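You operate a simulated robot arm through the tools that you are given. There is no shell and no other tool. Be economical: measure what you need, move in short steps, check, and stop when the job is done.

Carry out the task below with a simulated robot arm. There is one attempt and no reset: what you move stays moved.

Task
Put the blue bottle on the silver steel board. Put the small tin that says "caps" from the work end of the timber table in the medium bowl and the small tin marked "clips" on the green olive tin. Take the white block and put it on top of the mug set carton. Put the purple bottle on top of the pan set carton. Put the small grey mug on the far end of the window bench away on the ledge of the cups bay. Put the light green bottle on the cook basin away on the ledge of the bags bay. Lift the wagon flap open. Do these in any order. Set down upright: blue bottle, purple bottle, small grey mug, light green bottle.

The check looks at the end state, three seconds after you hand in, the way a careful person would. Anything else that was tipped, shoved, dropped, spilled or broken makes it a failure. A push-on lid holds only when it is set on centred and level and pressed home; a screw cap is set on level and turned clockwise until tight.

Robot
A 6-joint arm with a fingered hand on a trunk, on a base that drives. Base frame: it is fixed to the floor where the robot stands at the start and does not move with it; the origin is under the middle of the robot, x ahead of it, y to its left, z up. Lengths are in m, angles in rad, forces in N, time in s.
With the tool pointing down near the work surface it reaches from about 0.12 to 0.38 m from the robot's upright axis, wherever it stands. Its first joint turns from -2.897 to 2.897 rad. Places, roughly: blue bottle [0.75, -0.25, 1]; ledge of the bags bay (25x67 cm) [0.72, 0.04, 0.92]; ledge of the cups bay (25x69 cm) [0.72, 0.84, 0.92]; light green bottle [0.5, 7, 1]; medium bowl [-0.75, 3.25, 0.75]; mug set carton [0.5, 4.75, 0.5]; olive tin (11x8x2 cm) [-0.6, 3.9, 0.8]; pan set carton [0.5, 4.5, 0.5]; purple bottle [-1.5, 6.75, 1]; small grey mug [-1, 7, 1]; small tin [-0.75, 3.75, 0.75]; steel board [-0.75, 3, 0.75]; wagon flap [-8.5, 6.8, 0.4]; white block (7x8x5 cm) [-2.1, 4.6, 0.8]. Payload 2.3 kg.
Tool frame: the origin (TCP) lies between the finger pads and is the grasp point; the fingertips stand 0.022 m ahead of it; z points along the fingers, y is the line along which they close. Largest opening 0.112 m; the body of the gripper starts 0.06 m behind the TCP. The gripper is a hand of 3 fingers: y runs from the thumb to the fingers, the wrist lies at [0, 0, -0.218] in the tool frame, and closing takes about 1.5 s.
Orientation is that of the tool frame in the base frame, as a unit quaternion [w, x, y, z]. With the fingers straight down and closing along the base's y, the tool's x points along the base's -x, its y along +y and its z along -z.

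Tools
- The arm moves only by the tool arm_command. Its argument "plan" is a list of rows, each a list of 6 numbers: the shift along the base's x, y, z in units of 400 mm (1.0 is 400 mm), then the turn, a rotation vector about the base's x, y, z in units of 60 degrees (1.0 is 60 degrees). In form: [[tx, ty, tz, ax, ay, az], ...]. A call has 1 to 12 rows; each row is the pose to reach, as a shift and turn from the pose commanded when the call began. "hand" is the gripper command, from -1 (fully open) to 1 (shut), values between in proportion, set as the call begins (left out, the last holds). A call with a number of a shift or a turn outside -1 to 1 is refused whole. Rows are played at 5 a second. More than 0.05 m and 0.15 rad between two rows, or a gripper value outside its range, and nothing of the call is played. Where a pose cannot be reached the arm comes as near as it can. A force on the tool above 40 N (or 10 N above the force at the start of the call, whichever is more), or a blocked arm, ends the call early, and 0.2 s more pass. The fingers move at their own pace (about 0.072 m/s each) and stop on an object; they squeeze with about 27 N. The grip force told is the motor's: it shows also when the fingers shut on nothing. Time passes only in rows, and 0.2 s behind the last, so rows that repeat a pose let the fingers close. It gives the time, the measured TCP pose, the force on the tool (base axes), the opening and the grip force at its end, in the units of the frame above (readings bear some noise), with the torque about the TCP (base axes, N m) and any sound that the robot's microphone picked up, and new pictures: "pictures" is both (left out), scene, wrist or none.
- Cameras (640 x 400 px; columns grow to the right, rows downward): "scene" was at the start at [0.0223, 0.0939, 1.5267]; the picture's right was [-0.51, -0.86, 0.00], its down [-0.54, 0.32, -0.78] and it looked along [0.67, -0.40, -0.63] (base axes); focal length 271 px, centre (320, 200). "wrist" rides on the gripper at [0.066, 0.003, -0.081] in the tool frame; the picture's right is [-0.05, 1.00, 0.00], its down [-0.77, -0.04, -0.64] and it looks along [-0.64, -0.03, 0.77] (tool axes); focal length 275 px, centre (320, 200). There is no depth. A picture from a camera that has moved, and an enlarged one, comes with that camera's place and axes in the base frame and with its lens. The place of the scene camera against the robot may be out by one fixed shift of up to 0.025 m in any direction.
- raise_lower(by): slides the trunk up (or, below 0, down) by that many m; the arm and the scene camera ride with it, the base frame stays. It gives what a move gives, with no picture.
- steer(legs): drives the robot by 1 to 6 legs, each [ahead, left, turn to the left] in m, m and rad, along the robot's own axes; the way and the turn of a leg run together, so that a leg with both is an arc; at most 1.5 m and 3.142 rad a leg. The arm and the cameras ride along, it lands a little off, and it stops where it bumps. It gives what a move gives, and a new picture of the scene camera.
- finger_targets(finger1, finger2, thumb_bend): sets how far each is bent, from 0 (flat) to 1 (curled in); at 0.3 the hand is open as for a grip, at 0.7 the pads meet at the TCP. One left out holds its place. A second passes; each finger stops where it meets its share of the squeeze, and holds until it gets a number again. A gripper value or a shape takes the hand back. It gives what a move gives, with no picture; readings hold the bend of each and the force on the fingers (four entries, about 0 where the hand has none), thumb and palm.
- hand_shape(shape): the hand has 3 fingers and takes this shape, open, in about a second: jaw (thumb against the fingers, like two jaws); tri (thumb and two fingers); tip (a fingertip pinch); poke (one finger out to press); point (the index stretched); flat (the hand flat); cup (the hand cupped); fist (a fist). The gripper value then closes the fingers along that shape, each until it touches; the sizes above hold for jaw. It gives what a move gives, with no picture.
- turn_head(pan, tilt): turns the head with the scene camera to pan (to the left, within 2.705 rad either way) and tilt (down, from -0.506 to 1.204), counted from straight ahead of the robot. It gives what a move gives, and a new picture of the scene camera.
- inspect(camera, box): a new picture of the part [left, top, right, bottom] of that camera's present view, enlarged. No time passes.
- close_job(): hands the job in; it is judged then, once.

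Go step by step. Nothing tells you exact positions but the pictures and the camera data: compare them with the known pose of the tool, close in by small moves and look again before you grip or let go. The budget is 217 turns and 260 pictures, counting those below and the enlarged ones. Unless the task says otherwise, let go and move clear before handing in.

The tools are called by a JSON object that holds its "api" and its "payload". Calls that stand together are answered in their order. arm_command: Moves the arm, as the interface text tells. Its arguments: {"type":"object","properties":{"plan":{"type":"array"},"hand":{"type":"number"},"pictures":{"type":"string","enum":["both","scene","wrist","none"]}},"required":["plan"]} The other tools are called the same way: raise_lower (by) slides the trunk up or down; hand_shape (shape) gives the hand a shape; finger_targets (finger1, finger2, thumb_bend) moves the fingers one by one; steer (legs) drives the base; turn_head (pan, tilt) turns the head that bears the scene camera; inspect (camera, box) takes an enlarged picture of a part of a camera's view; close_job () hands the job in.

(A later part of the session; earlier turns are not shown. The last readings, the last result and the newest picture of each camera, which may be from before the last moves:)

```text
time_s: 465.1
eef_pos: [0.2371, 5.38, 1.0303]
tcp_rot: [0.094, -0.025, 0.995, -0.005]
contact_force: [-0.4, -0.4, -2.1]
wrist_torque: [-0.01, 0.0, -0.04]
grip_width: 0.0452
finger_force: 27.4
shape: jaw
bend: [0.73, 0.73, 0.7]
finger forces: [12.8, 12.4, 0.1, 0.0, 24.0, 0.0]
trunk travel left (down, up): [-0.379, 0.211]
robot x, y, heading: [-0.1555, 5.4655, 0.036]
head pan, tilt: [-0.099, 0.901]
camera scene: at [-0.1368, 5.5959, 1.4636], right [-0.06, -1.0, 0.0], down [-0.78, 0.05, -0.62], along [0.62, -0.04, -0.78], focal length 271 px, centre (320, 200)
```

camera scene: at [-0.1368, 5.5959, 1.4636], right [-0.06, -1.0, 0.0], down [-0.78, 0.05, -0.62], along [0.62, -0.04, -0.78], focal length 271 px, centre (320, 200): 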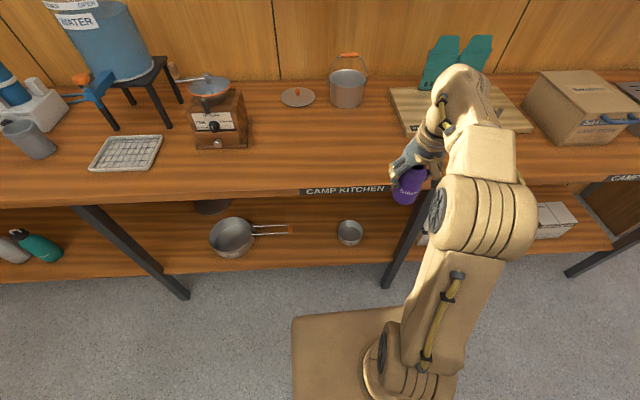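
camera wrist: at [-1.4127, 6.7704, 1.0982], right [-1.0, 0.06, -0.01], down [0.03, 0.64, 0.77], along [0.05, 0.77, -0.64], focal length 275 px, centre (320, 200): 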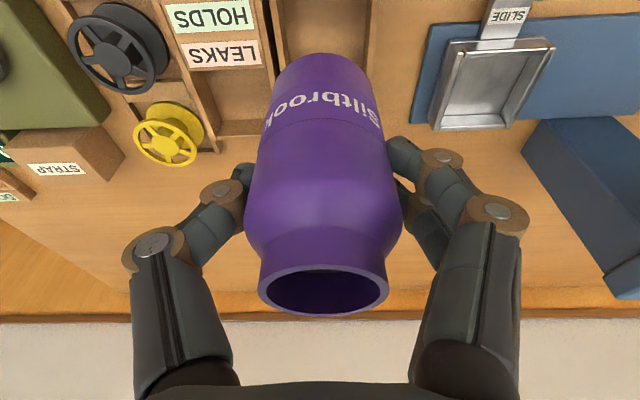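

There's a free strip at x 0.36 to 0.58. I'll drive in and lower the bottle onto it.

{"api": "steer", "payload": {"legs": [[0, 0, -0.036], [0.21, 0, 0]]}}

{"api": "arm_command", "payload": {"plan": [[0, 0, -0.04, 0, 0, 0], [0, 0, -0.08, 0, 0, 0], [0, 0, -0.11, 0, 0, 0], [0, 0, -0.125, 0, 0, 0], [0, 0, -0.135, 0, 0, 0], [0, 0, -0.145, 0, 0, 0], [0, 0, -0.155, 0, 0, 0], [0, 0, -0.165, 0, 0, 0], [0, 0, -0.175, 0, 0, 0]], "pictures": "wrist"}}

```text
time_s: 467.1
eef_pos: [0.4512, 5.3683, 1.0311]
tcp_rot: [0.094, -0.007, 0.996, -0.007]
contact_force: [0.8, 0.3, -2.3]
wrist_torque: [0.03, -0.01, 0.02]
grip_width: 0.0449
finger_force: 26.9
shape: jaw
bend: [0.73, 0.73, 0.7]
finger forces: [12.7, 12.5, 0.0, 0.0, 24.0, 0.1]
trunk travel left (down, up): [-0.379, 0.211]
robot x, y, heading: [0.0628, 5.4661, 0.007]
head pan, tilt: [-0.099, 0.901]
camera scene: at [0.0833, 5.5964, 1.4636], right [-0.09, -1.0, 0.0], down [-0.78, 0.07, -0.62], along [0.62, -0.06, -0.78], focal length 271 px, centre (320, 200)
```

scene: 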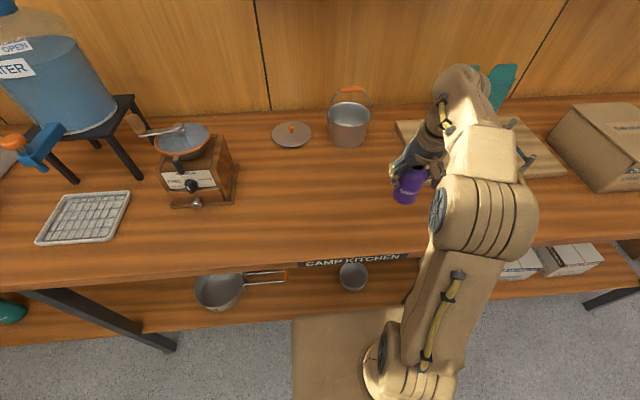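

```text
time_s: 469.1
eef_pos: [0.4489, 5.3685, 0.9606]
tcp_rot: [0.094, -0.007, 0.996, -0.006]
contact_force: [0.7, 0.4, -1.7]
wrist_torque: [0.02, 0.01, 0.02]
grip_width: 0.0451
finger_force: 27.1
shape: jaw
bend: [0.73, 0.73, 0.7]
finger forces: [12.9, 12.5, 0.1, 0.0, 23.9, 0.0]
trunk travel left (down, up): [-0.379, 0.211]
robot x, y, heading: [0.0606, 5.4683, 0.006]
head pan, tilt: [-0.099, 0.901]
camera wrist: at [0.37, 5.3716, 1.0271], right [0.03, 1.0, -0.01], down [0.64, -0.02, 0.77], along [0.77, -0.03, -0.64], focal length 275 px, centre (320, 200)
```

wrist: 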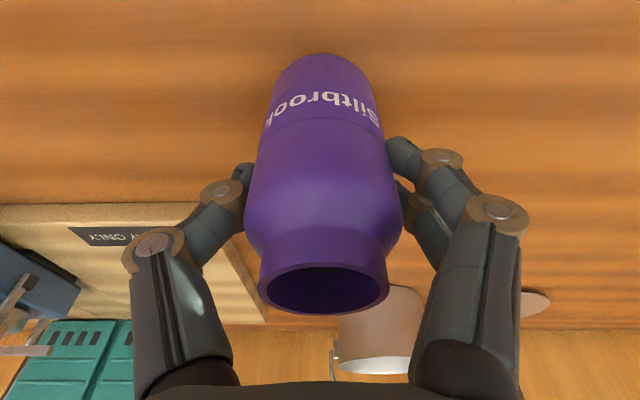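

{"api": "arm_command", "payload": {"plan": [[0, 0, -0.01, 0, 0, 0], [0, 0, -0.02, 0, 0, 0], [0, 0, -0.03, 0, 0, 0], [0, 0, -0.04, 0, 0, 0], [0, 0, -0.05, 0, 0, 0], [0, 0, -0.06, 0, 0, 0], [0, 0, -0.07, 0, 0, 0], [0, 0, -0.08, 0, 0, 0], [0, 0, -0.09, 0, 0, 0], [0, 0, -0.1, 0, 0, 0]], "pictures": "none"}}

```text
time_s: 470.3
eef_pos: [0.4488, 5.3678, 0.9462]
tcp_rot: [0.103, -0.007, 0.995, -0.008]
contact_force: [-1.1, 1.0, 28.5]
wrist_torque: [0.07, -0.01, 0.0]
grip_width: 0.0463
finger_force: 27.7
shape: jaw
bend: [0.75, 0.75, 0.71]
finger forces: [16.3, 15.1, 0.0, 0.0, 28.2, 0.1]
trunk travel left (down, up): [-0.379, 0.211]
robot x, y, heading: [0.054, 5.466, 0.007]
head pan, tilt: [-0.099, 0.901]
stopped in row 6: the force on the tool passed its limit at 44 N (the readings are from after the stop); the commanded pose is now the measured one
```

Contact. Release, rise, then tilt the hand forward to 60° behind the bottle.

{"api": "arm_command", "payload": {"plan": [[0, 0, 0, 0, 0, 0], [0, 0, 0, 0, 0, 0], [0, 0, 0, 0, 0, 0], [0, 0, 0.03, 0, 0, 0], [0, 0, 0.12, 0, 0, 0], [0, 0, 0.22, 0, 0, 0], [-0.1, 0, 0.25, 0, 0, 0], [-0.2, 0, 0.25, 0, 0, 0], [-0.25, 0, 0.25, 0, 0, 0]], "hand": -1, "pictures": "none"}}

{"api": "arm_command", "payload": {"plan": [[0.02, 0, 0, 0, -0.13, 0], [0.04, 0, 0, 0, -0.26, 0], [0.06, 0, 0, 0, -0.39, 0], [0.08, 0, 0, 0, -0.52, 0], [0.1, 0, 0, 0, -0.65, 0], [0.1, 0, -0.03, 0, -0.78, 0], [0.1, 0, -0.08, 0, -0.81, 0], [0.1, 0, -0.12, 0, -0.81, 0]], "pictures": "none"}}

{"api": "raise_lower", "payload": {"by": -0.06}}

{"api": "inspect", "payload": {"camera": "wrist", "box": [0, 0, 640, 400]}}

```text
time_s: 472.3
eef_pos: [0.3473, 5.3683, 1.0406]
tcp_rot: [0.099, -0.007, 0.995, -0.007]
contact_force: [0.3, -0.6, -1.4]
wrist_torque: [0.03, 0.01, -0.02]
grip_width: 0.1121
finger_force: 0.3
shape: jaw
bend: [0.3, 0.3, 0.3]
finger forces: [0.1, 0.0, 0.0, 0.1, 0.0, 0.1]
trunk travel left (down, up): [-0.379, 0.211]
robot x, y, heading: [0.0585, 5.4644, 0.007]
head pan, tilt: [-0.099, 0.901]
```

```text
time_s: 474.1
eef_pos: [0.4083, 5.345, 1.0154]
tcp_rot: [0.5, -0.002, 0.866, -0.009]
contact_force: [0.2, -0.1, 0.2]
wrist_torque: [0.02, -0.01, 0.01]
grip_width: 0.1119
finger_force: 0.0
shape: jaw
bend: [0.3, 0.3, 0.3]
finger forces: [0.0, 0.0, 0.1, 0.0, 0.0, 0.0]
out of reach, approached as far as the arm can: row 6, 7, 8
trunk travel left (down, up): [-0.379, 0.211]
robot x, y, heading: [0.0614, 5.4639, 0.009]
head pan, tilt: [-0.099, 0.901]
```

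```text
time_s: 475.1
eef_pos: [0.4073, 5.3456, 0.9545]
tcp_rot: [0.499, -0.004, 0.867, -0.008]
contact_force: [-0.3, 0.5, 0.8]
wrist_torque: [-0.01, 0.03, -0.01]
grip_width: 0.1122
finger_force: 0.0
shape: jaw
bend: [0.3, 0.3, 0.3]
finger forces: [0.0, 0.0, 0.0, 0.1, 0.0, 0.0]
trunk travel left (down, up): [-0.319, 0.271]
robot x, y, heading: [0.0609, 5.4657, 0.006]
head pan, tilt: [-0.099, 0.901]
```

```text
1.00 times, centred on (320, 200) of wrist (not enlarged: the box is as wide or as high as the picture)
camera zoom: at [0.3053, 5.3488, 0.9389], right [0.03, 1.0, 0.02], down [-0.16, -0.02, 0.99], along [0.99, -0.03, 0.16], focal length 275 px, centre (320, 200)
```

zoom: 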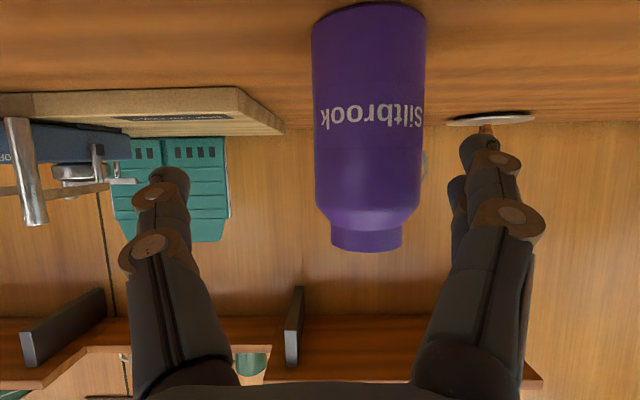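

{"api": "arm_command", "payload": {"plan": [[0, 0, 0, 0, 0, 0], [0.02, 0, 0, 0, 0, 0]], "pictures": "none"}}

```text
time_s: 475.7
eef_pos: [0.416, 5.3459, 0.9561]
tcp_rot: [0.499, -0.003, 0.867, -0.009]
contact_force: [-0.4, 0.3, 1.2]
wrist_torque: [-0.01, -0.02, -0.01]
grip_width: 0.1122
finger_force: 0.1
shape: jaw
bend: [0.3, 0.3, 0.3]
finger forces: [0.1, 0.1, 0.0, 0.1, 0.0, 0.0]
trunk travel left (down, up): [-0.319, 0.271]
robot x, y, heading: [0.0645, 5.4635, 0.002]
head pan, tilt: [-0.099, 0.901]
```

Now around the bottle: sideways 2.5 cm, forward 3.3 cm, down 2.4 cm, then close.

{"api": "arm_command", "payload": {"plan": [[0, 0.062, -0.02, 0, 0, 0], [0.04, 0.062, -0.05, 0, 0, 0], [0.0825, 0.062, -0.06, 0, 0, 0], [0.0825, 0.062, -0.06, 0, 0, 0]], "pictures": "wrist"}}

{"api": "arm_command", "payload": {"plan": [[0, 0, 0, 0, 0, 0], [0, 0, 0, 0, 0, 0], [0, 0, 0, 0, 0, 0], [0, 0, 0, 0, 0, 0], [0, 0, 0, 0, 0, 0], [0, 0, 0, 0, 0, 0], [0, 0, 0.03, 0, 0, 0], [0, 0, 0.08, 0, 0, 0]], "hand": 1, "pictures": "wrist"}}

```text
time_s: 476.7
eef_pos: [0.4468, 5.3702, 0.9314]
tcp_rot: [0.499, -0.002, 0.866, -0.01]
contact_force: [-0.7, -0.1, 0.8]
wrist_torque: [0.01, -0.02, 0.0]
grip_width: 0.1121
finger_force: 0.0
shape: jaw
bend: [0.3, 0.3, 0.3]
finger forces: [0.0, 0.1, 0.1, 0.0, 0.0, 0.0]
out of reach, approached as far as the arm can: row 1, 2
trunk travel left (down, up): [-0.319, 0.271]
robot x, y, heading: [0.0594, 5.4669, 0.01]
head pan, tilt: [-0.099, 0.901]
camera wrist: at [0.3454, 5.3739, 0.9145], right [0.03, 1.0, 0.02], down [-0.16, -0.02, 0.99], along [0.99, -0.03, 0.16], focal length 275 px, centre (320, 200)
```

wrist: 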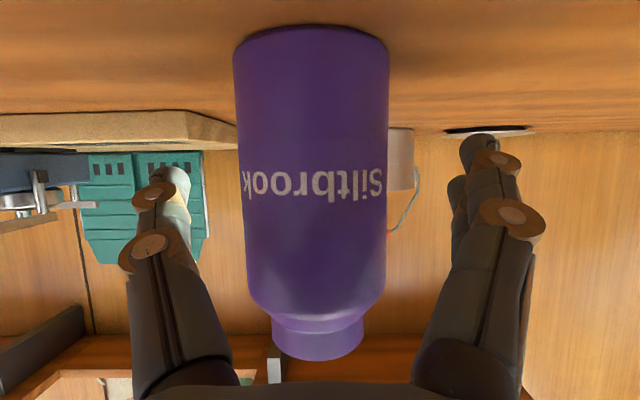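

```text
time_s: 478.5
eef_pos: [0.446, 5.3692, 0.9655]
tcp_rot: [0.499, -0.003, 0.867, -0.009]
contact_force: [-0.2, -0.6, -2.3]
wrist_torque: [0.04, -0.02, 0.0]
grip_width: 0.0415
finger_force: 26.9
shape: jaw
bend: [0.74, 0.74, 0.7]
finger forces: [12.6, 10.6, 0.0, 0.0, 23.5, 0.0]
trunk travel left (down, up): [-0.319, 0.271]
robot x, y, heading: [0.0593, 5.4653, 0.006]
head pan, tilt: [-0.099, 0.901]
camera wrist: at [0.3448, 5.373, 0.9478], right [0.03, 1.0, 0.02], down [-0.16, -0.02, 0.99], along [0.99, -0.03, 0.16], focal length 275 px, centre (320, 200)
```

wrist: 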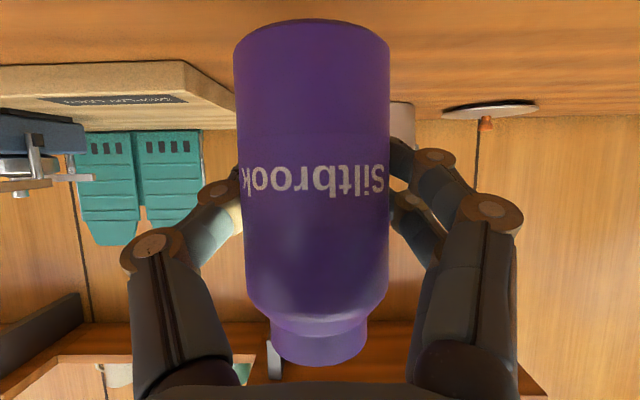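

Gripped upright. I'll back off, slide to the PAN SET carton and lower the trunk.

{"api": "steer", "payload": {"legs": [[-0.3, 0, 0], [0, -0.87, 0]]}}

{"api": "raise_lower", "payload": {"by": -0.31}}

{"api": "turn_head", "payload": {"pan": 0.0, "tilt": 0.6}}

{"api": "inspect", "payload": {"camera": "wrist", "box": [0, 0, 640, 400]}}

```text
time_s: 484.8
eef_pos: [0.1408, 4.4819, 0.9647]
tcp_rot: [0.498, 0.006, 0.867, -0.014]
contact_force: [0.3, 0.1, -1.6]
wrist_torque: [-0.04, -0.01, -0.04]
grip_width: 0.0415
finger_force: 27.7
shape: jaw
bend: [0.74, 0.74, 0.7]
finger forces: [12.6, 10.6, 0.0, 0.0, 23.4, 0.1]
trunk travel left (down, up): [-0.319, 0.271]
robot x, y, heading: [-0.2462, 4.5881, -0.015]
head pan, tilt: [-0.099, 0.901]
camera scene: at [-0.2196, 4.7161, 1.4036], right [-0.12, -0.99, 0.0], down [-0.78, 0.09, -0.62], along [0.62, -0.07, -0.78], focal length 271 px, centre (320, 200)
```

scene: 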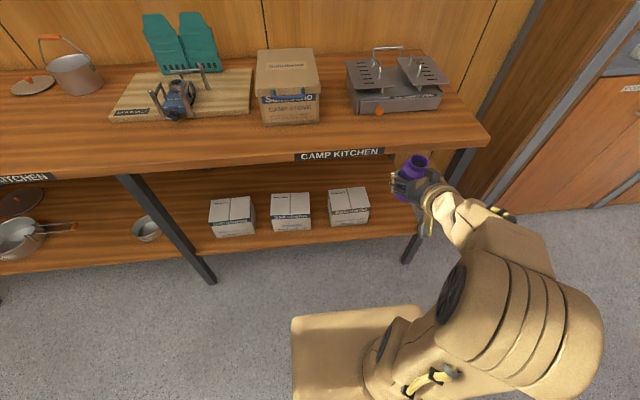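

```text
time_s: 487.9
eef_pos: [0.1405, 4.4808, 0.6542]
tcp_rot: [0.499, 0.006, 0.867, -0.014]
contact_force: [-0.1, -0.3, -1.9]
wrist_torque: [-0.01, -0.06, 0.0]
grip_width: 0.0415
finger_force: 27.3
shape: jaw
bend: [0.74, 0.74, 0.7]
finger forces: [12.6, 10.6, 0.0, 0.1, 23.5, 0.0]
trunk travel left (down, up): [-0.009, 0.581]
robot x, y, heading: [-0.2495, 4.589, -0.013]
head pan, tilt: [-0.099, 0.901]
```

```text
time_s: 488.7
eef_pos: [0.139, 4.4828, 0.6538]
tcp_rot: [0.499, 0.005, 0.866, -0.014]
contact_force: [0.5, 0.0, -2.2]
wrist_torque: [-0.02, -0.02, -0.01]
grip_width: 0.0417
finger_force: 27.2
shape: jaw
bend: [0.74, 0.74, 0.7]
finger forces: [12.6, 10.6, 0.0, 0.1, 23.5, 0.0]
trunk travel left (down, up): [-0.009, 0.581]
robot x, y, heading: [-0.2456, 4.5818, -0.017]
head pan, tilt: [0.0, 0.6]
camera scene: at [-0.2063, 4.7236, 1.1183], right [-0.02, -1.0, 0.0], down [-0.57, 0.01, -0.82], along [0.82, -0.01, -0.57], focal length 271 px, centre (320, 200)
```

scene: 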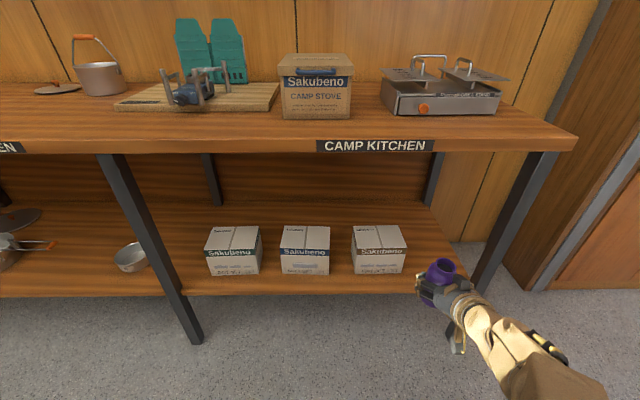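

```text
1.00 times, centred on (320, 200) of wrist (not enlarged: the box is as wide or as high as the picture)
camera zoom: at [0.0382, 4.4873, 0.6377], right [0.05, 1.0, 0.02], down [-0.16, -0.01, 0.99], along [0.99, -0.05, 0.16], focal length 275 px, centre (320, 200)
```

zoom: 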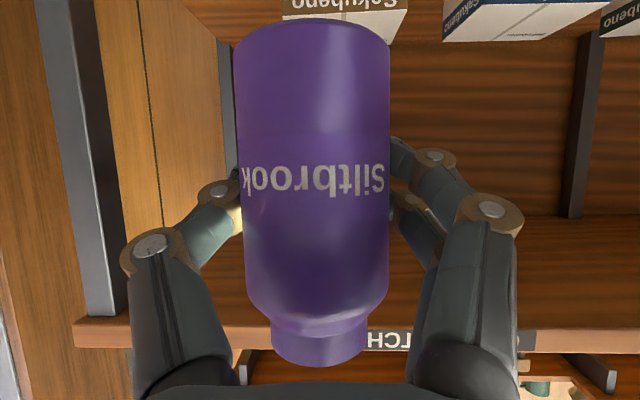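

The PAN SET carton is ahead at about (0.49, 4.49). I'll lower the hand a bit and drive in below the bench.

{"api": "arm_command", "payload": {"plan": [[0, 0, -0.07, 0, 0, 0], [0, 0, -0.12, 0, 0, 0], [0, 0, -0.12, 0, 0, 0]], "pictures": "none"}}

{"api": "steer", "payload": {"legs": [[0, 0, 0.016], [0.22, 0, 0]]}}

{"api": "inspect", "payload": {"camera": "wrist", "box": [0, 0, 640, 400]}}

```text
time_s: 489.5
eef_pos: [0.1437, 4.4789, 0.6089]
tcp_rot: [0.498, 0.005, 0.867, -0.014]
contact_force: [0.7, 0.0, -2.7]
wrist_torque: [0.01, -0.03, -0.02]
grip_width: 0.0412
finger_force: 27.5
shape: jaw
bend: [0.74, 0.74, 0.71]
finger forces: [12.6, 10.5, 0.0, 0.0, 23.4, 0.1]
out of reach, approached as far as the arm can: row 2, 3
trunk travel left (down, up): [-0.009, 0.581]
robot x, y, heading: [-0.2441, 4.5837, -0.013]
head pan, tilt: [0.0, 0.6]
```

```text
time_s: 491.5
eef_pos: [0.3639, 4.4836, 0.6084]
tcp_rot: [0.498, 0.0, 0.867, -0.011]
contact_force: [-0.1, 0.4, -1.5]
wrist_torque: [0.0, 0.02, 0.01]
grip_width: 0.0413
finger_force: 27.0
shape: jaw
bend: [0.74, 0.74, 0.71]
finger forces: [12.6, 10.6, 0.0, 0.0, 23.3, 0.0]
trunk travel left (down, up): [-0.009, 0.581]
robot x, y, heading: [-0.0264, 4.5891, -0.006]
head pan, tilt: [0.0, 0.6]
camera scene: at [0.0112, 4.7238, 1.1184], right [0.0, -1.0, 0.0], down [-0.56, 0.0, -0.83], along [0.83, 0.0, -0.56], focal length 271 px, centre (320, 200)
```

scene: 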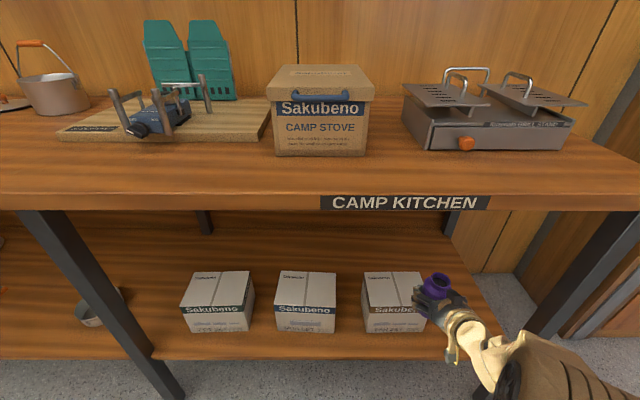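

```text
1.00 times, centred on (320, 200) of wrist (not enlarged: the box is as wide or as high as the picture)
camera zoom: at [0.2626, 4.4882, 0.5925], right [0.03, 1.0, 0.02], down [-0.16, -0.02, 0.99], along [0.99, -0.04, 0.16], focal length 275 px, centre (320, 200)
```

zoom: 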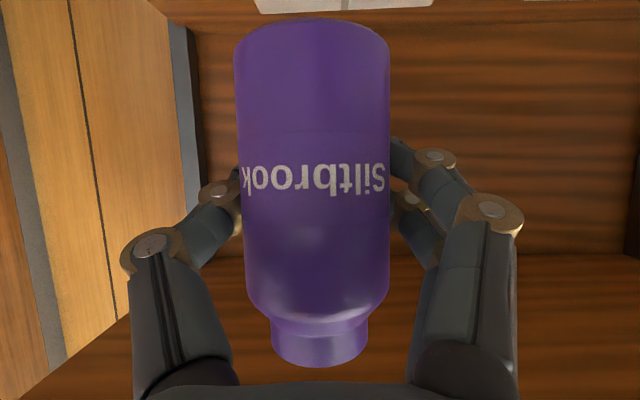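

I need to go about 10 cm lower still. I'll test how low the arm can go here, in front of the carton.

{"api": "arm_command", "payload": {"plan": [[0, 0, -0.05, 0, 0, 0], [0, 0, -0.1, 0, 0, 0], [0, 0, -0.15, 0, 0, 0], [0, 0, -0.15, 0, 0, 0]], "pictures": "none"}}

```text
time_s: 492.5
eef_pos: [0.3756, 4.4802, 0.5486]
tcp_rot: [0.499, -0.001, 0.867, -0.01]
contact_force: [-0.8, 0.8, -2.2]
wrist_torque: [0.0, 0.0, -0.02]
grip_width: 0.0414
finger_force: 27.1
shape: jaw
bend: [0.74, 0.74, 0.71]
finger forces: [12.7, 10.7, 0.0, 0.0, 23.3, 0.1]
out of reach, approached as far as the arm can: row 1, 2, 3, 4
trunk travel left (down, up): [-0.009, 0.581]
robot x, y, heading: [-0.0282, 4.5898, -0.004]
head pan, tilt: [0.0, 0.6]
```

The lower limit eases as the arm extends. I'll lift to 0.575, extend forward, drive in and then lower.

{"api": "arm_command", "payload": {"plan": [[0.03, 0, 0.04, 0, 0, 0], [0.08, 0, 0.07, 0, 0, 0], [0.14, 0, 0.09, 0, 0, 0], [0.17, 0, 0.09, 0, 0, 0]], "pictures": "none"}}

{"api": "steer", "payload": {"legs": [[0.075, 0, 0]]}}

{"api": "inspect", "payload": {"camera": "wrist", "box": [0, 0, 640, 400]}}

```text
time_s: 493.5
eef_pos: [0.4443, 4.4791, 0.5831]
tcp_rot: [0.5, -0.001, 0.866, -0.01]
contact_force: [-0.3, -1.1, -2.0]
wrist_torque: [0.0, 0.02, 0.03]
grip_width: 0.0409
finger_force: 26.6
shape: jaw
bend: [0.74, 0.74, 0.71]
finger forces: [12.8, 10.5, 0.0, 0.0, 23.4, 0.1]
trunk travel left (down, up): [-0.009, 0.581]
robot x, y, heading: [-0.0239, 4.5835, -0.001]
head pan, tilt: [0.0, 0.6]
```

```text
time_s: 494.5
eef_pos: [0.5184, 4.4812, 0.584]
tcp_rot: [0.498, -0.002, 0.867, -0.01]
contact_force: [0.2, 1.3, -1.5]
wrist_torque: [0.02, 0.03, 0.0]
grip_width: 0.0413
finger_force: 26.9
shape: jaw
bend: [0.74, 0.74, 0.71]
finger forces: [12.7, 10.5, 0.0, 0.0, 23.4, 0.1]
trunk travel left (down, up): [-0.009, 0.581]
robot x, y, heading: [0.0503, 4.5859, -0.005]
head pan, tilt: [0.0, 0.6]
camera scene: at [0.0858, 4.7238, 1.1184], right [0.0, -1.0, 0.0], down [-0.57, 0.0, -0.82], along [0.82, 0.0, -0.57], focal length 271 px, centre (320, 200)
```

scene: 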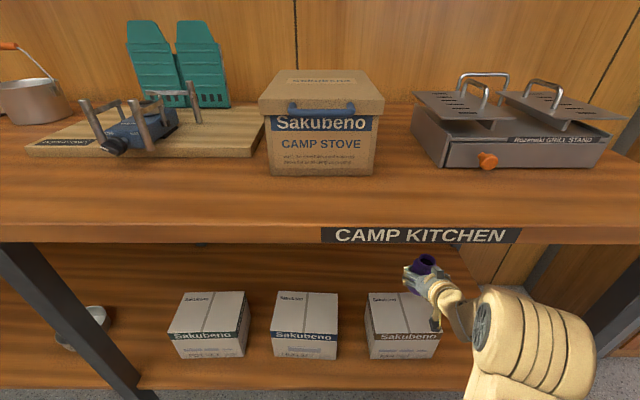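

```text
1.00 times, centred on (320, 200) of wrist (not enlarged: the box is as wide or as high as the picture)
camera zoom: at [0.4168, 4.4843, 0.5669], right [0.03, 1.0, 0.02], down [-0.16, -0.02, 0.99], along [0.99, -0.03, 0.16], focal length 275 px, centre (320, 200)
```

zoom: 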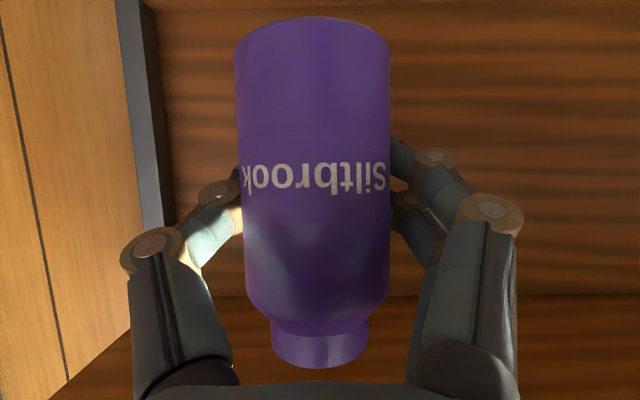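

The bottle hangs over the carton's top. I'll shift slightly to centre and lower to contact.

{"api": "arm_command", "payload": {"plan": [[-0.02, 0.03, -0.03, 0, 0, 0], [-0.02, 0.03, -0.06, 0, 0, 0], [-0.02, 0.03, -0.09, 0, 0, 0], [-0.02, 0.03, -0.105, 0, 0, 0], [-0.02, 0.03, -0.12, 0, 0, 0], [-0.02, 0.03, -0.135, 0, 0, 0], [-0.02, 0.03, -0.15, 0, 0, 0], [-0.02, 0.03, -0.165, 0, 0, 0], [-0.02, 0.03, -0.18, 0, 0, 0], [-0.02, 0.03, -0.195, 0, 0, 0], [-0.02, 0.03, -0.21, 0, 0, 0], [-0.02, 0.03, -0.225, 0, 0, 0]], "pictures": "scene"}}

```text
time_s: 497.1
eef_pos: [0.5117, 4.4929, 0.4975]
tcp_rot: [0.504, -0.003, 0.864, -0.012]
contact_force: [5.5, 1.3, 40.4]
wrist_torque: [0.18, -0.41, 0.03]
grip_width: 0.0413
finger_force: 27.0
shape: jaw
bend: [0.74, 0.74, 0.72]
finger forces: [15.2, 14.5, 0.0, 0.0, 26.4, 0.0]
trunk travel left (down, up): [-0.009, 0.581]
robot x, y, heading: [0.0497, 4.5849, 0.006]
head pan, tilt: [0.0, 0.6]
camera scene: at [0.0816, 4.7249, 1.1192], right [0.0, -1.0, 0.0], down [-0.56, 0.0, -0.83], along [0.83, 0.0, -0.56], focal length 271 px, centre (320, 200)
```

scene: 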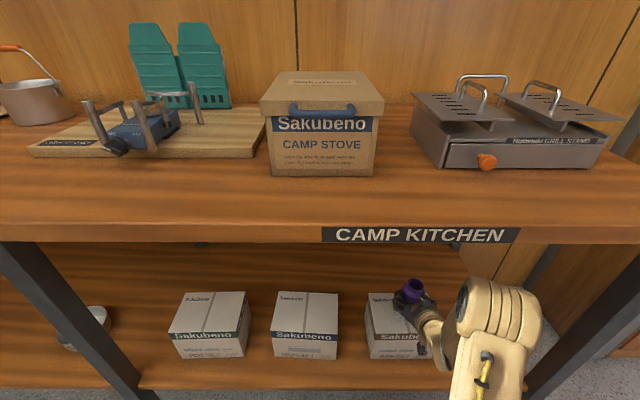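

Contact at TCP 0.4975. I'll check the placement in a zoom.

{"api": "inspect", "payload": {"camera": "scene", "box": [350, 260, 480, 370]}}

{"api": "inspect", "payload": {"camera": "wrist", "box": [0, 0, 640, 400]}}

```text
3.64 times, centred on (415, 315) of scene
camera zoom: at [0.0816, 4.7249, 1.1192], right [0.0, -1.0, 0.0], down [-0.56, 0.0, -0.83], along [0.83, 0.0, -0.56], focal length 986 px, centre (-26, -218)
```

zoom: 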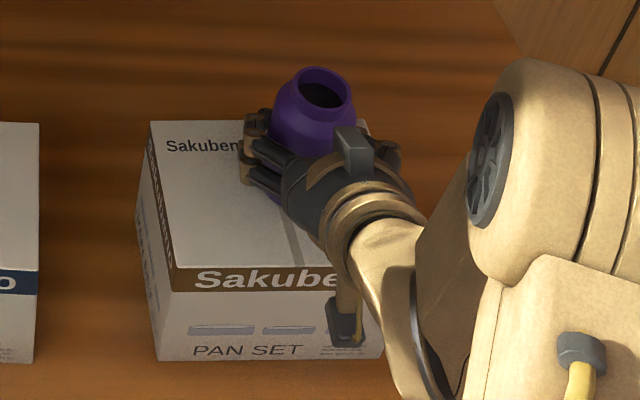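

```text
1.00 times, centred on (320, 200) of wrist (not enlarged: the box is as wide or as high as the picture)
camera zoom: at [0.4099, 4.4954, 0.4804], right [0.03, 1.0, 0.02], down [-0.18, -0.01, 0.98], along [0.98, -0.03, 0.17], focal length 275 px, centre (320, 200)
```

zoom: 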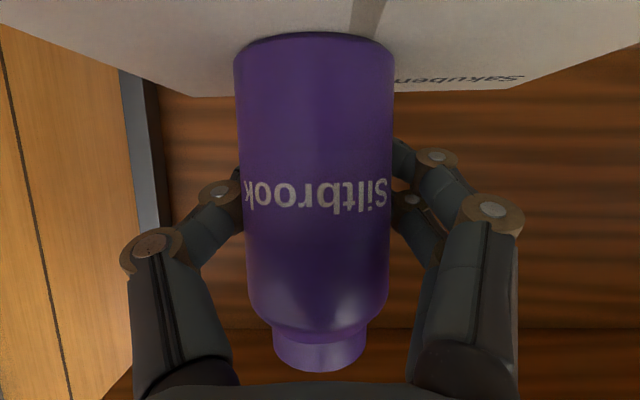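

The bottle stands within the carton's top. Ease up slightly, open and withdraw backward.

{"api": "arm_command", "payload": {"plan": [[0, 0, 0.01, 0, 0, 0], [0, 0, 0.012, 0, 0, 0]], "pictures": "none"}}

{"api": "arm_command", "payload": {"plan": [[0, 0, 0, 0, 0, 0], [0, 0, 0, 0, 0, 0], [0, 0, 0, 0, 0, 0], [0, 0, 0.005, 0, 0, 0]], "hand": -1, "pictures": "none"}}

{"api": "steer", "payload": {"legs": [[-0.3, 0, 0]]}}

{"api": "inspect", "payload": {"camera": "wrist", "box": [0, 0, 640, 400]}}

```text
time_s: 497.7
eef_pos: [0.5114, 4.4919, 0.4993]
tcp_rot: [0.501, -0.002, 0.866, -0.009]
contact_force: [11.2, 0.1, 28.6]
wrist_torque: [0.05, -0.31, 0.01]
grip_width: 0.0414
finger_force: 26.9
shape: jaw
bend: [0.74, 0.74, 0.72]
finger forces: [15.2, 15.4, 0.1, 0.1, 28.6, 0.0]
trunk travel left (down, up): [-0.009, 0.581]
robot x, y, heading: [0.0486, 4.5863, 0.009]
head pan, tilt: [0.0, 0.6]
```

```text
time_s: 498.7
eef_pos: [0.5113, 4.4926, 0.4998]
tcp_rot: [0.498, -0.003, 0.867, -0.008]
contact_force: [0.7, -0.2, -0.1]
wrist_torque: [0.01, -0.01, -0.01]
grip_width: 0.1119
finger_force: 0.1
shape: jaw
bend: [0.3, 0.3, 0.3]
finger forces: [0.1, 0.1, 0.1, 0.1, 0.1, 0.0]
trunk travel left (down, up): [-0.009, 0.581]
robot x, y, heading: [0.0492, 4.5882, 0.0]
head pan, tilt: [0.0, 0.6]
```

```text
time_s: 500.8
eef_pos: [0.2107, 4.4925, 0.5003]
tcp_rot: [0.499, -0.003, 0.867, -0.009]
contact_force: [-0.7, -0.5, -0.1]
wrist_torque: [0.02, 0.0, 0.0]
grip_width: 0.1118
finger_force: 0.1
shape: jaw
bend: [0.3, 0.3, 0.3]
finger forces: [0.0, 0.2, 0.1, 0.0, 0.0, 0.0]
trunk travel left (down, up): [-0.009, 0.581]
robot x, y, heading: [-0.2539, 4.5837, 0.001]
head pan, tilt: [0.0, 0.6]
camera scene: at [-0.2145, 4.7235, 1.1184], right [0.0, -1.0, 0.0], down [-0.56, 0.0, -0.83], along [0.83, 0.0, -0.56], focal length 271 px, centre (320, 200)
```

scene: 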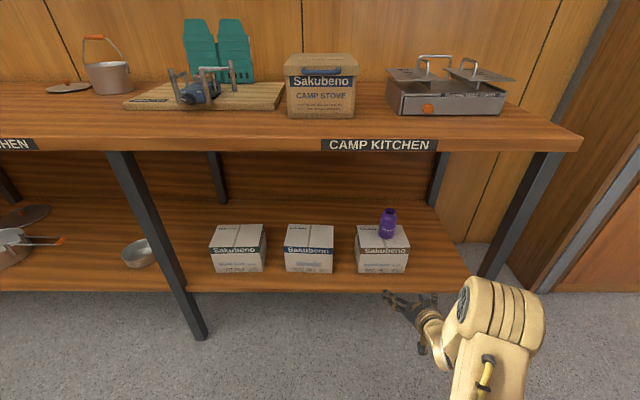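

```text
1.00 times, centred on (320, 200) of wrist (not enlarged: the box is as wide or as high as the picture)
camera zoom: at [0.1089, 4.4958, 0.4837], right [0.03, 1.0, 0.02], down [-0.16, -0.02, 0.99], along [0.99, -0.03, 0.16], focal length 275 px, centre (320, 200)
```

zoom: 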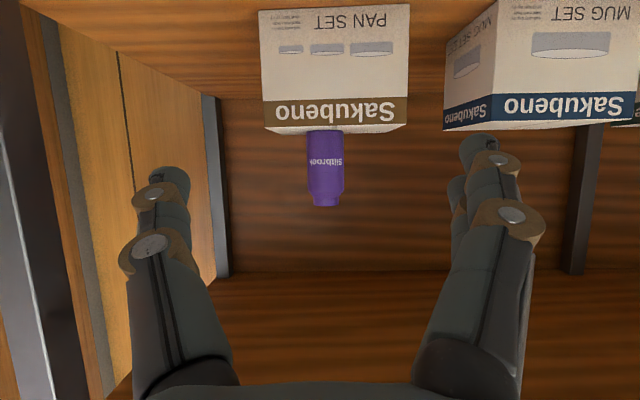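

The purple bottle is on the PAN SET carton. For the white block I must go round by the north, so I'll raise the trunk and drive.

{"api": "raise_lower", "payload": {"by": 0.29}}

{"api": "steer", "payload": {"legs": [[0, 1.3, 0], [0, 0, 3.14], [1.4, 0, 0], [1.2, 0, 0]]}}

```text
time_s: 503.7
eef_pos: [0.2115, 4.4925, 0.791]
tcp_rot: [0.498, -0.002, 0.867, -0.01]
contact_force: [0.3, -0.3, 0.9]
wrist_torque: [-0.01, 0.0, 0.01]
grip_width: 0.1122
finger_force: 0.1
shape: jaw
bend: [0.3, 0.3, 0.3]
finger forces: [0.0, 0.0, 0.1, 0.0, 0.0, 0.0]
trunk travel left (down, up): [-0.299, 0.291]
robot x, y, heading: [-0.2562, 4.5874, -0.002]
head pan, tilt: [0.0, 0.6]
```

```text
time_s: 529.8
eef_pos: [-3.2234, 5.7644, 0.7907]
tcp_rot: [0.019, 0.865, 0.053, -0.499]
contact_force: [0.3, -0.2, -0.1]
wrist_torque: [-0.01, 0.01, -0.01]
grip_width: 0.112
finger_force: 0.2
shape: jaw
bend: [0.3, 0.3, 0.3]
finger forces: [0.0, 0.0, 0.0, 0.0, 0.0, 0.0]
trunk travel left (down, up): [-0.299, 0.291]
robot x, y, heading: [-2.7537, 5.7232, -3.026]
head pan, tilt: [0.0, 0.6]
stopped in leg 4: the robot was blocked; the commanded pose is now the measured one
camera scene: at [-2.7569, 5.5786, 1.4084], right [-0.12, 0.99, 0.0], down [0.56, 0.07, -0.83], along [-0.82, -0.1, -0.56], focal length 271 px, centre (320, 200)
```

scene: 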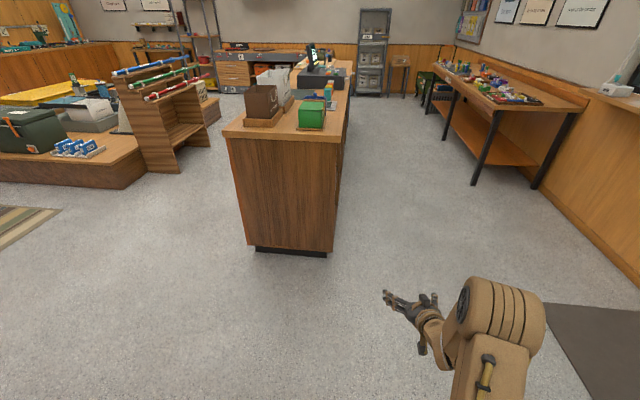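

I was blocked; let me look to the left.

{"api": "turn_head", "payload": {"pan": 1.3, "tilt": 0.6}}

```text
time_s: 531.3
eef_pos: [-3.2242, 5.7624, 0.7893]
tcp_rot: [0.019, 0.865, 0.052, -0.498]
contact_force: [-1.1, -0.1, 0.9]
wrist_torque: [-0.04, -0.02, 0.05]
grip_width: 0.1121
finger_force: 0.0
shape: jaw
bend: [0.3, 0.3, 0.3]
finger forces: [0.0, 0.0, 0.1, 0.1, 0.0, 0.1]
trunk travel left (down, up): [-0.299, 0.291]
robot x, y, heading: [-2.7547, 5.7251, -3.028]
head pan, tilt: [1.3, 0.6]
camera scene: at [-2.6829, 5.5016, 1.4084], right [-0.99, 0.15, 0.0], down [0.09, 0.56, -0.83], along [-0.13, -0.82, -0.56], focal length 271 px, centre (320, 200)
```

scene: 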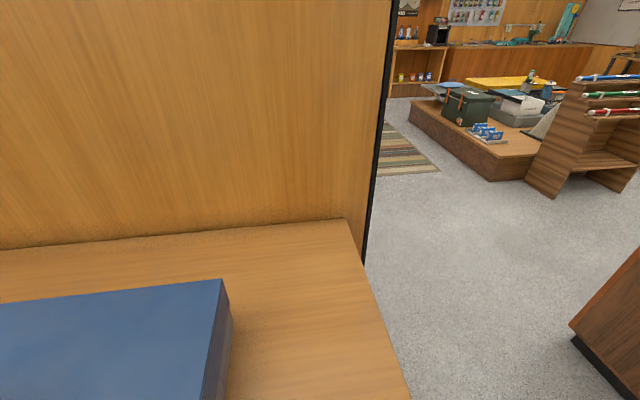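

The drawers and partition extend to x -2.95. I'll go further west and come round south of them.

{"api": "steer", "payload": {"legs": [[0, -0.15, 0], [0, 0, -0.115], [0.75, 0, 0], [0, 0, 1.571], [1.4, 0, 0], [0.45, 0, 0]]}}

{"api": "turn_head", "payload": {"pan": 1.3, "tilt": 0.6}}

```text
time_s: 549.5
eef_pos: [-3.7852, 3.5909, 0.7903]
tcp_rot: [0.329, 0.639, 0.586, -0.374]
contact_force: [-0.1, -0.8, -0.8]
wrist_torque: [0.01, 0.02, -0.01]
grip_width: 0.112
finger_force: 0.1
shape: jaw
bend: [0.3, 0.3, 0.3]
finger forces: [0.1, 0.0, 0.0, 0.0, 0.1, 0.0]
trunk travel left (down, up): [-0.299, 0.291]
robot x, y, heading: [-3.6516, 4.0428, -1.661]
head pan, tilt: [1.3, 0.6]
camera scene: at [-3.4135, 4.0567, 1.4084], right [-0.35, -0.94, 0.0], down [-0.53, 0.2, -0.82], along [0.77, -0.29, -0.57], focal length 271 px, centre (320, 200)
```

scene: 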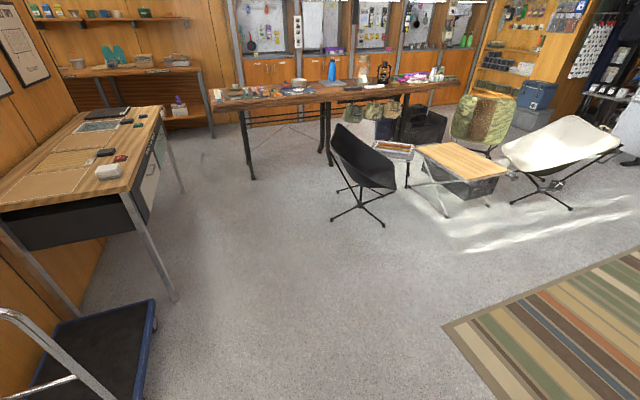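

```text
time_s: 550.1
eef_pos: [-3.7845, 3.5919, 0.79]
tcp_rot: [0.329, 0.639, 0.586, -0.374]
contact_force: [-0.1, -0.9, 0.2]
wrist_torque: [0.04, -0.01, 0.0]
grip_width: 0.1119
finger_force: 0.0
shape: jaw
bend: [0.3, 0.3, 0.3]
finger forces: [0.0, 0.0, 0.0, 0.0, 0.1, 0.0]
trunk travel left (down, up): [-0.299, 0.291]
robot x, y, heading: [-3.6499, 4.0428, -1.663]
head pan, tilt: [1.3, 0.6]
camera scene: at [-3.4135, 4.0571, 1.4084], right [-0.35, -0.94, 0.0], down [-0.53, 0.2, -0.83], along [0.77, -0.29, -0.56], focal length 271 px, centre (320, 200)
```

scene: 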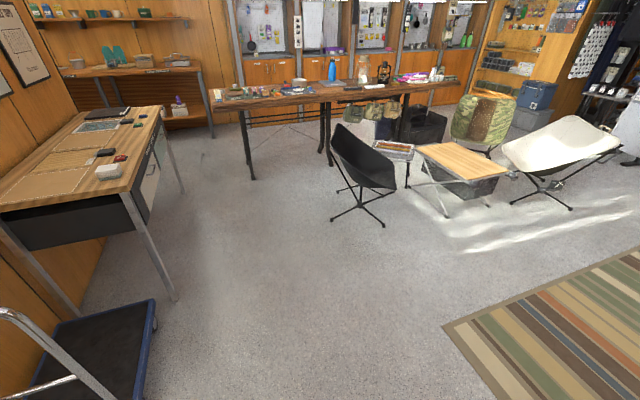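

I can see the block near the front edge, at about (-2.05, 4.57). I'll slide east, turn to face the table and approach.

{"api": "steer", "payload": {"legs": [[0, 1.5, 0], [0, 0, 3.14], [0, 0, 0.09], [0.15, 0, 0]]}}

{"api": "arm_command", "payload": {"plan": [[0, -0.02, 0.02, -0.125, 0, 0], [0, -0.04, 0.06, -0.25, 0, 0], [0, -0.04, 0.12, -0.25, 0, 0], [0, -0.04, 0.18, -0.25, 0, 0], [0, 0, 0.22, -0.25, 0, 0]], "pictures": "wrist"}}

```text
time_s: 566.2
eef_pos: [-2.063, 4.4583, 0.7872]
tcp_rot: [0.363, -0.601, 0.63, 0.332]
contact_force: [1.7, -14.3, 4.6]
wrist_torque: [0.18, 0.39, 1.17]
grip_width: 0.112
finger_force: 0.1
shape: jaw
bend: [0.3, 0.13, 0.3]
finger forces: [0.1, 14.2, 0.1, 0.0, 0.0, 0.1]
trunk travel left (down, up): [-0.299, 0.291]
robot x, y, heading: [-2.1804, 4.0037, 1.519]
head pan, tilt: [1.3, 0.6]
stopped in leg 4: the force on the tool passed its limit at 82 N (the readings are from after the stop); the commanded pose is now the measured one
camera scene: at [-2.3986, 3.9751, 1.4084], right [0.31, 0.95, 0.0], down [0.54, -0.18, -0.83], along [-0.78, 0.26, -0.56], focal length 271 px, centre (320, 200)
```

scene: 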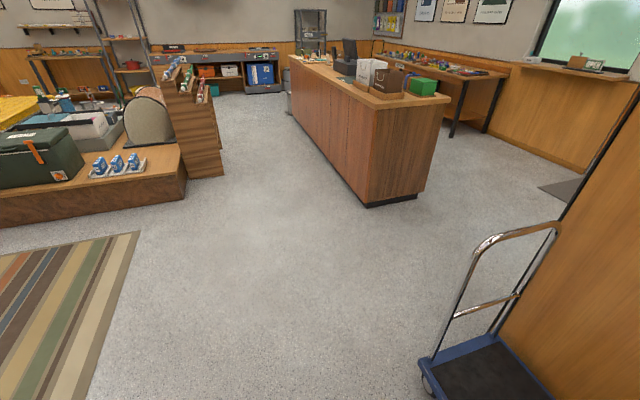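

```text
time_s: 567.4
eef_pos: [-2.0611, 4.4639, 0.8757]
tcp_rot: [0.282, -0.643, 0.668, 0.246]
contact_force: [-0.5, -0.3, -0.1]
wrist_torque: [0.02, 0.03, 0.0]
grip_width: 0.1121
finger_force: 0.1
shape: jaw
bend: [0.3, 0.3, 0.3]
finger forces: [0.1, 0.0, 0.1, 0.0, 0.0, 0.0]
trunk travel left (down, up): [-0.299, 0.291]
robot x, y, heading: [-2.1832, 4.0113, 1.522]
head pan, tilt: [1.3, 0.6]
camera wrist: at [-2.0691, 4.3599, 0.8867], right [-1.0, 0.09, 0.0], down [0.01, 0.11, 0.99], along [0.08, 0.99, -0.11], focal length 275 px, centre (320, 200)
```

wrist: 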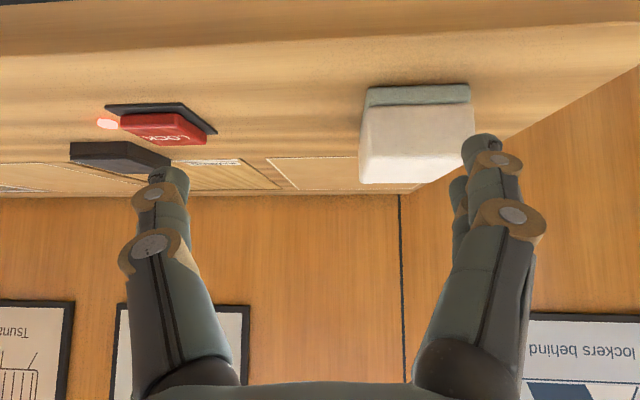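

A fingertip met the table edge, but nothing moved. The block's centre is near (-2.118, 4.56); I'll align sideways, lower and drive the fingers around it.

{"api": "arm_command", "payload": {"plan": [[-0.07, 0, 0, 0, 0, 0.04], [-0.15, 0, -0.03, 0, 0, 0.08], [-0.15, 0, -0.07, 0, 0, 0.08], [-0.15, 0, -0.085, 0, 0, 0.08]], "pictures": "wrist"}}

```text
time_s: 568.4
eef_pos: [-2.1233, 4.4618, 0.8391]
tcp_rot: [-0.27, 0.671, -0.641, -0.257]
contact_force: [0.2, 0.0, 0.5]
wrist_torque: [0.03, 0.01, -0.01]
grip_width: 0.1119
finger_force: 0.0
shape: jaw
bend: [0.3, 0.3, 0.3]
finger forces: [0.1, 0.0, 0.1, 0.0, 0.1, 0.1]
trunk travel left (down, up): [-0.299, 0.291]
robot x, y, heading: [-2.1769, 4.0093, 1.521]
head pan, tilt: [1.3, 0.6]
camera wrist: at [-2.1233, 4.3588, 0.8516], right [-1.0, 0.0, 0.0], down [0.0, 0.12, 0.99], along [0.0, 0.99, -0.12], focal length 275 px, centre (320, 200)
```

wrist: 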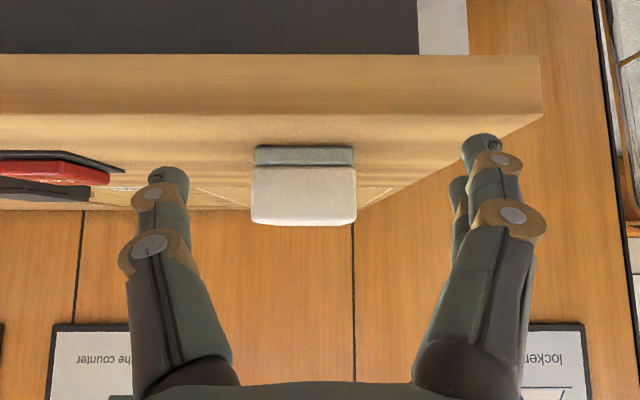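

The block sits square ahead, front face at y 4.54 and table top at z 0.794. I'll drive ahead 11 cm and close on it.

{"api": "steer", "payload": {"legs": [[0.113, 0, 0]]}}

{"api": "arm_command", "payload": {"plan": [[0, 0, 0, 0, 0, 0], [0, 0, 0, 0, 0, 0], [0, 0, 0, 0, 0, 0], [0, 0, 0, 0, 0, 0], [0, 0, 0, 0, 0, 0], [0, 0, 0, 0, 0, 0], [0, 0, 0.04, 0, 0, 0], [0, 0, 0.12, 0, 0, 0], [0, 0, 0.18, 0, 0, 0]], "hand": 1, "pictures": "wrist"}}

```text
time_s: 569.6
eef_pos: [-2.118, 4.5753, 0.8391]
tcp_rot: [-0.27, 0.671, -0.64, -0.258]
contact_force: [-0.6, 0.9, 0.6]
wrist_torque: [0.0, -0.02, -0.04]
grip_width: 0.1122
finger_force: 0.0
shape: jaw
bend: [0.3, 0.3, 0.3]
finger forces: [0.0, 0.0, 0.0, 0.1, 0.1, 0.1]
trunk travel left (down, up): [-0.299, 0.291]
robot x, y, heading: [-2.1741, 4.1227, 1.527]
head pan, tilt: [1.3, 0.6]
camera scene: at [-2.3932, 4.092, 1.4084], right [0.31, 0.95, 0.0], down [0.54, -0.18, -0.82], along [-0.78, 0.26, -0.57], focal length 271 px, centre (320, 200)
```

scene: 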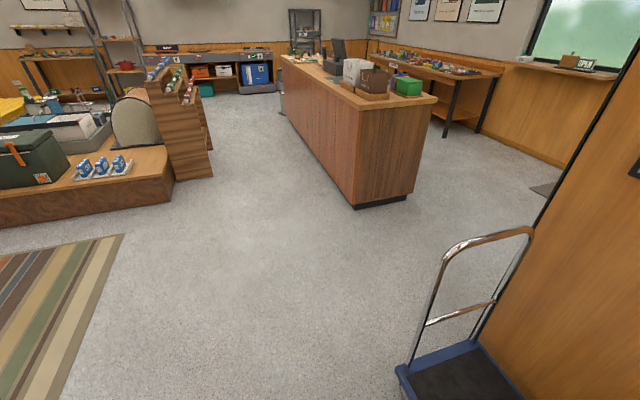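

```text
time_s: 571.6
eef_pos: [-2.1201, 4.5747, 0.9102]
tcp_rot: [-0.271, 0.671, -0.64, -0.259]
contact_force: [-0.6, -0.2, -1.0]
wrist_torque: [0.0, 0.0, 0.02]
grip_width: 0.0556
finger_force: 27.6
shape: jaw
bend: [0.72, 0.73, 0.7]
finger forces: [12.2, 12.4, 0.1, 0.1, 24.5, 0.1]
trunk travel left (down, up): [-0.299, 0.291]
robot x, y, heading: [-2.1755, 4.1183, 1.52]
head pan, tilt: [1.3, 0.6]
camera wrist: at [-2.118, 4.4719, 0.9233], right [-1.0, 0.0, 0.0], down [0.0, 0.11, 0.99], along [0.0, 0.99, -0.11], focal length 275 px, centre (320, 200)
```

wrist: 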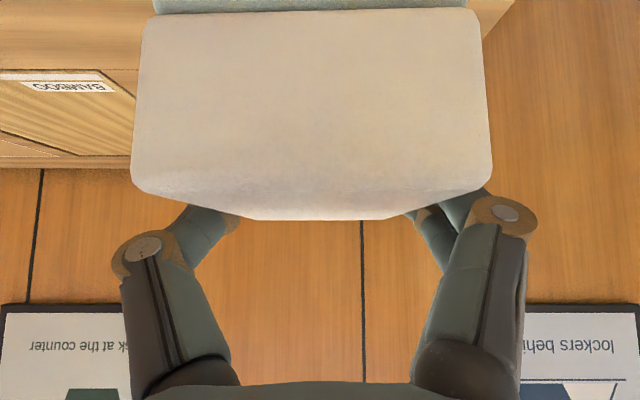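

The white block is held. I'll retrace the route: back, west, north, then east.

{"api": "steer", "payload": {"legs": [[-0.15, 0, 0.05], [0, 1.35, 0], [1.4, 0, 0], [0.5, 0, 0], [0, 0, -1.571]]}}

```text
time_s: 592.3
eef_pos: [-2.9791, 5.8292, 0.9096]
tcp_rot: [0.373, -0.015, 0.928, -0.012]
contact_force: [0.5, 0.1, 0.1]
wrist_torque: [-0.01, -0.06, 0.01]
grip_width: 0.0555
finger_force: 26.7
shape: jaw
bend: [0.72, 0.73, 0.7]
finger forces: [12.2, 12.4, 0.1, 0.0, 24.7, 0.0]
trunk travel left (down, up): [-0.299, 0.291]
robot x, y, heading: [-3.4358, 5.8932, -0.059]
head pan, tilt: [1.3, 0.6]
camera scene: at [-3.4479, 6.1158, 1.4084], right [0.94, -0.33, 0.0], down [-0.18, -0.53, -0.83], along [0.27, 0.78, -0.56], focal length 271 px, centre (320, 200)
```

scene: 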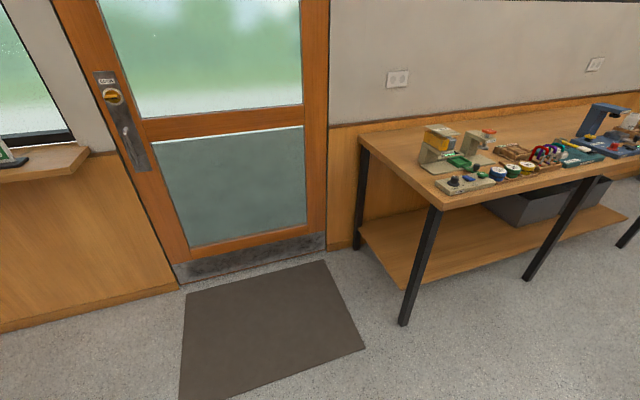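

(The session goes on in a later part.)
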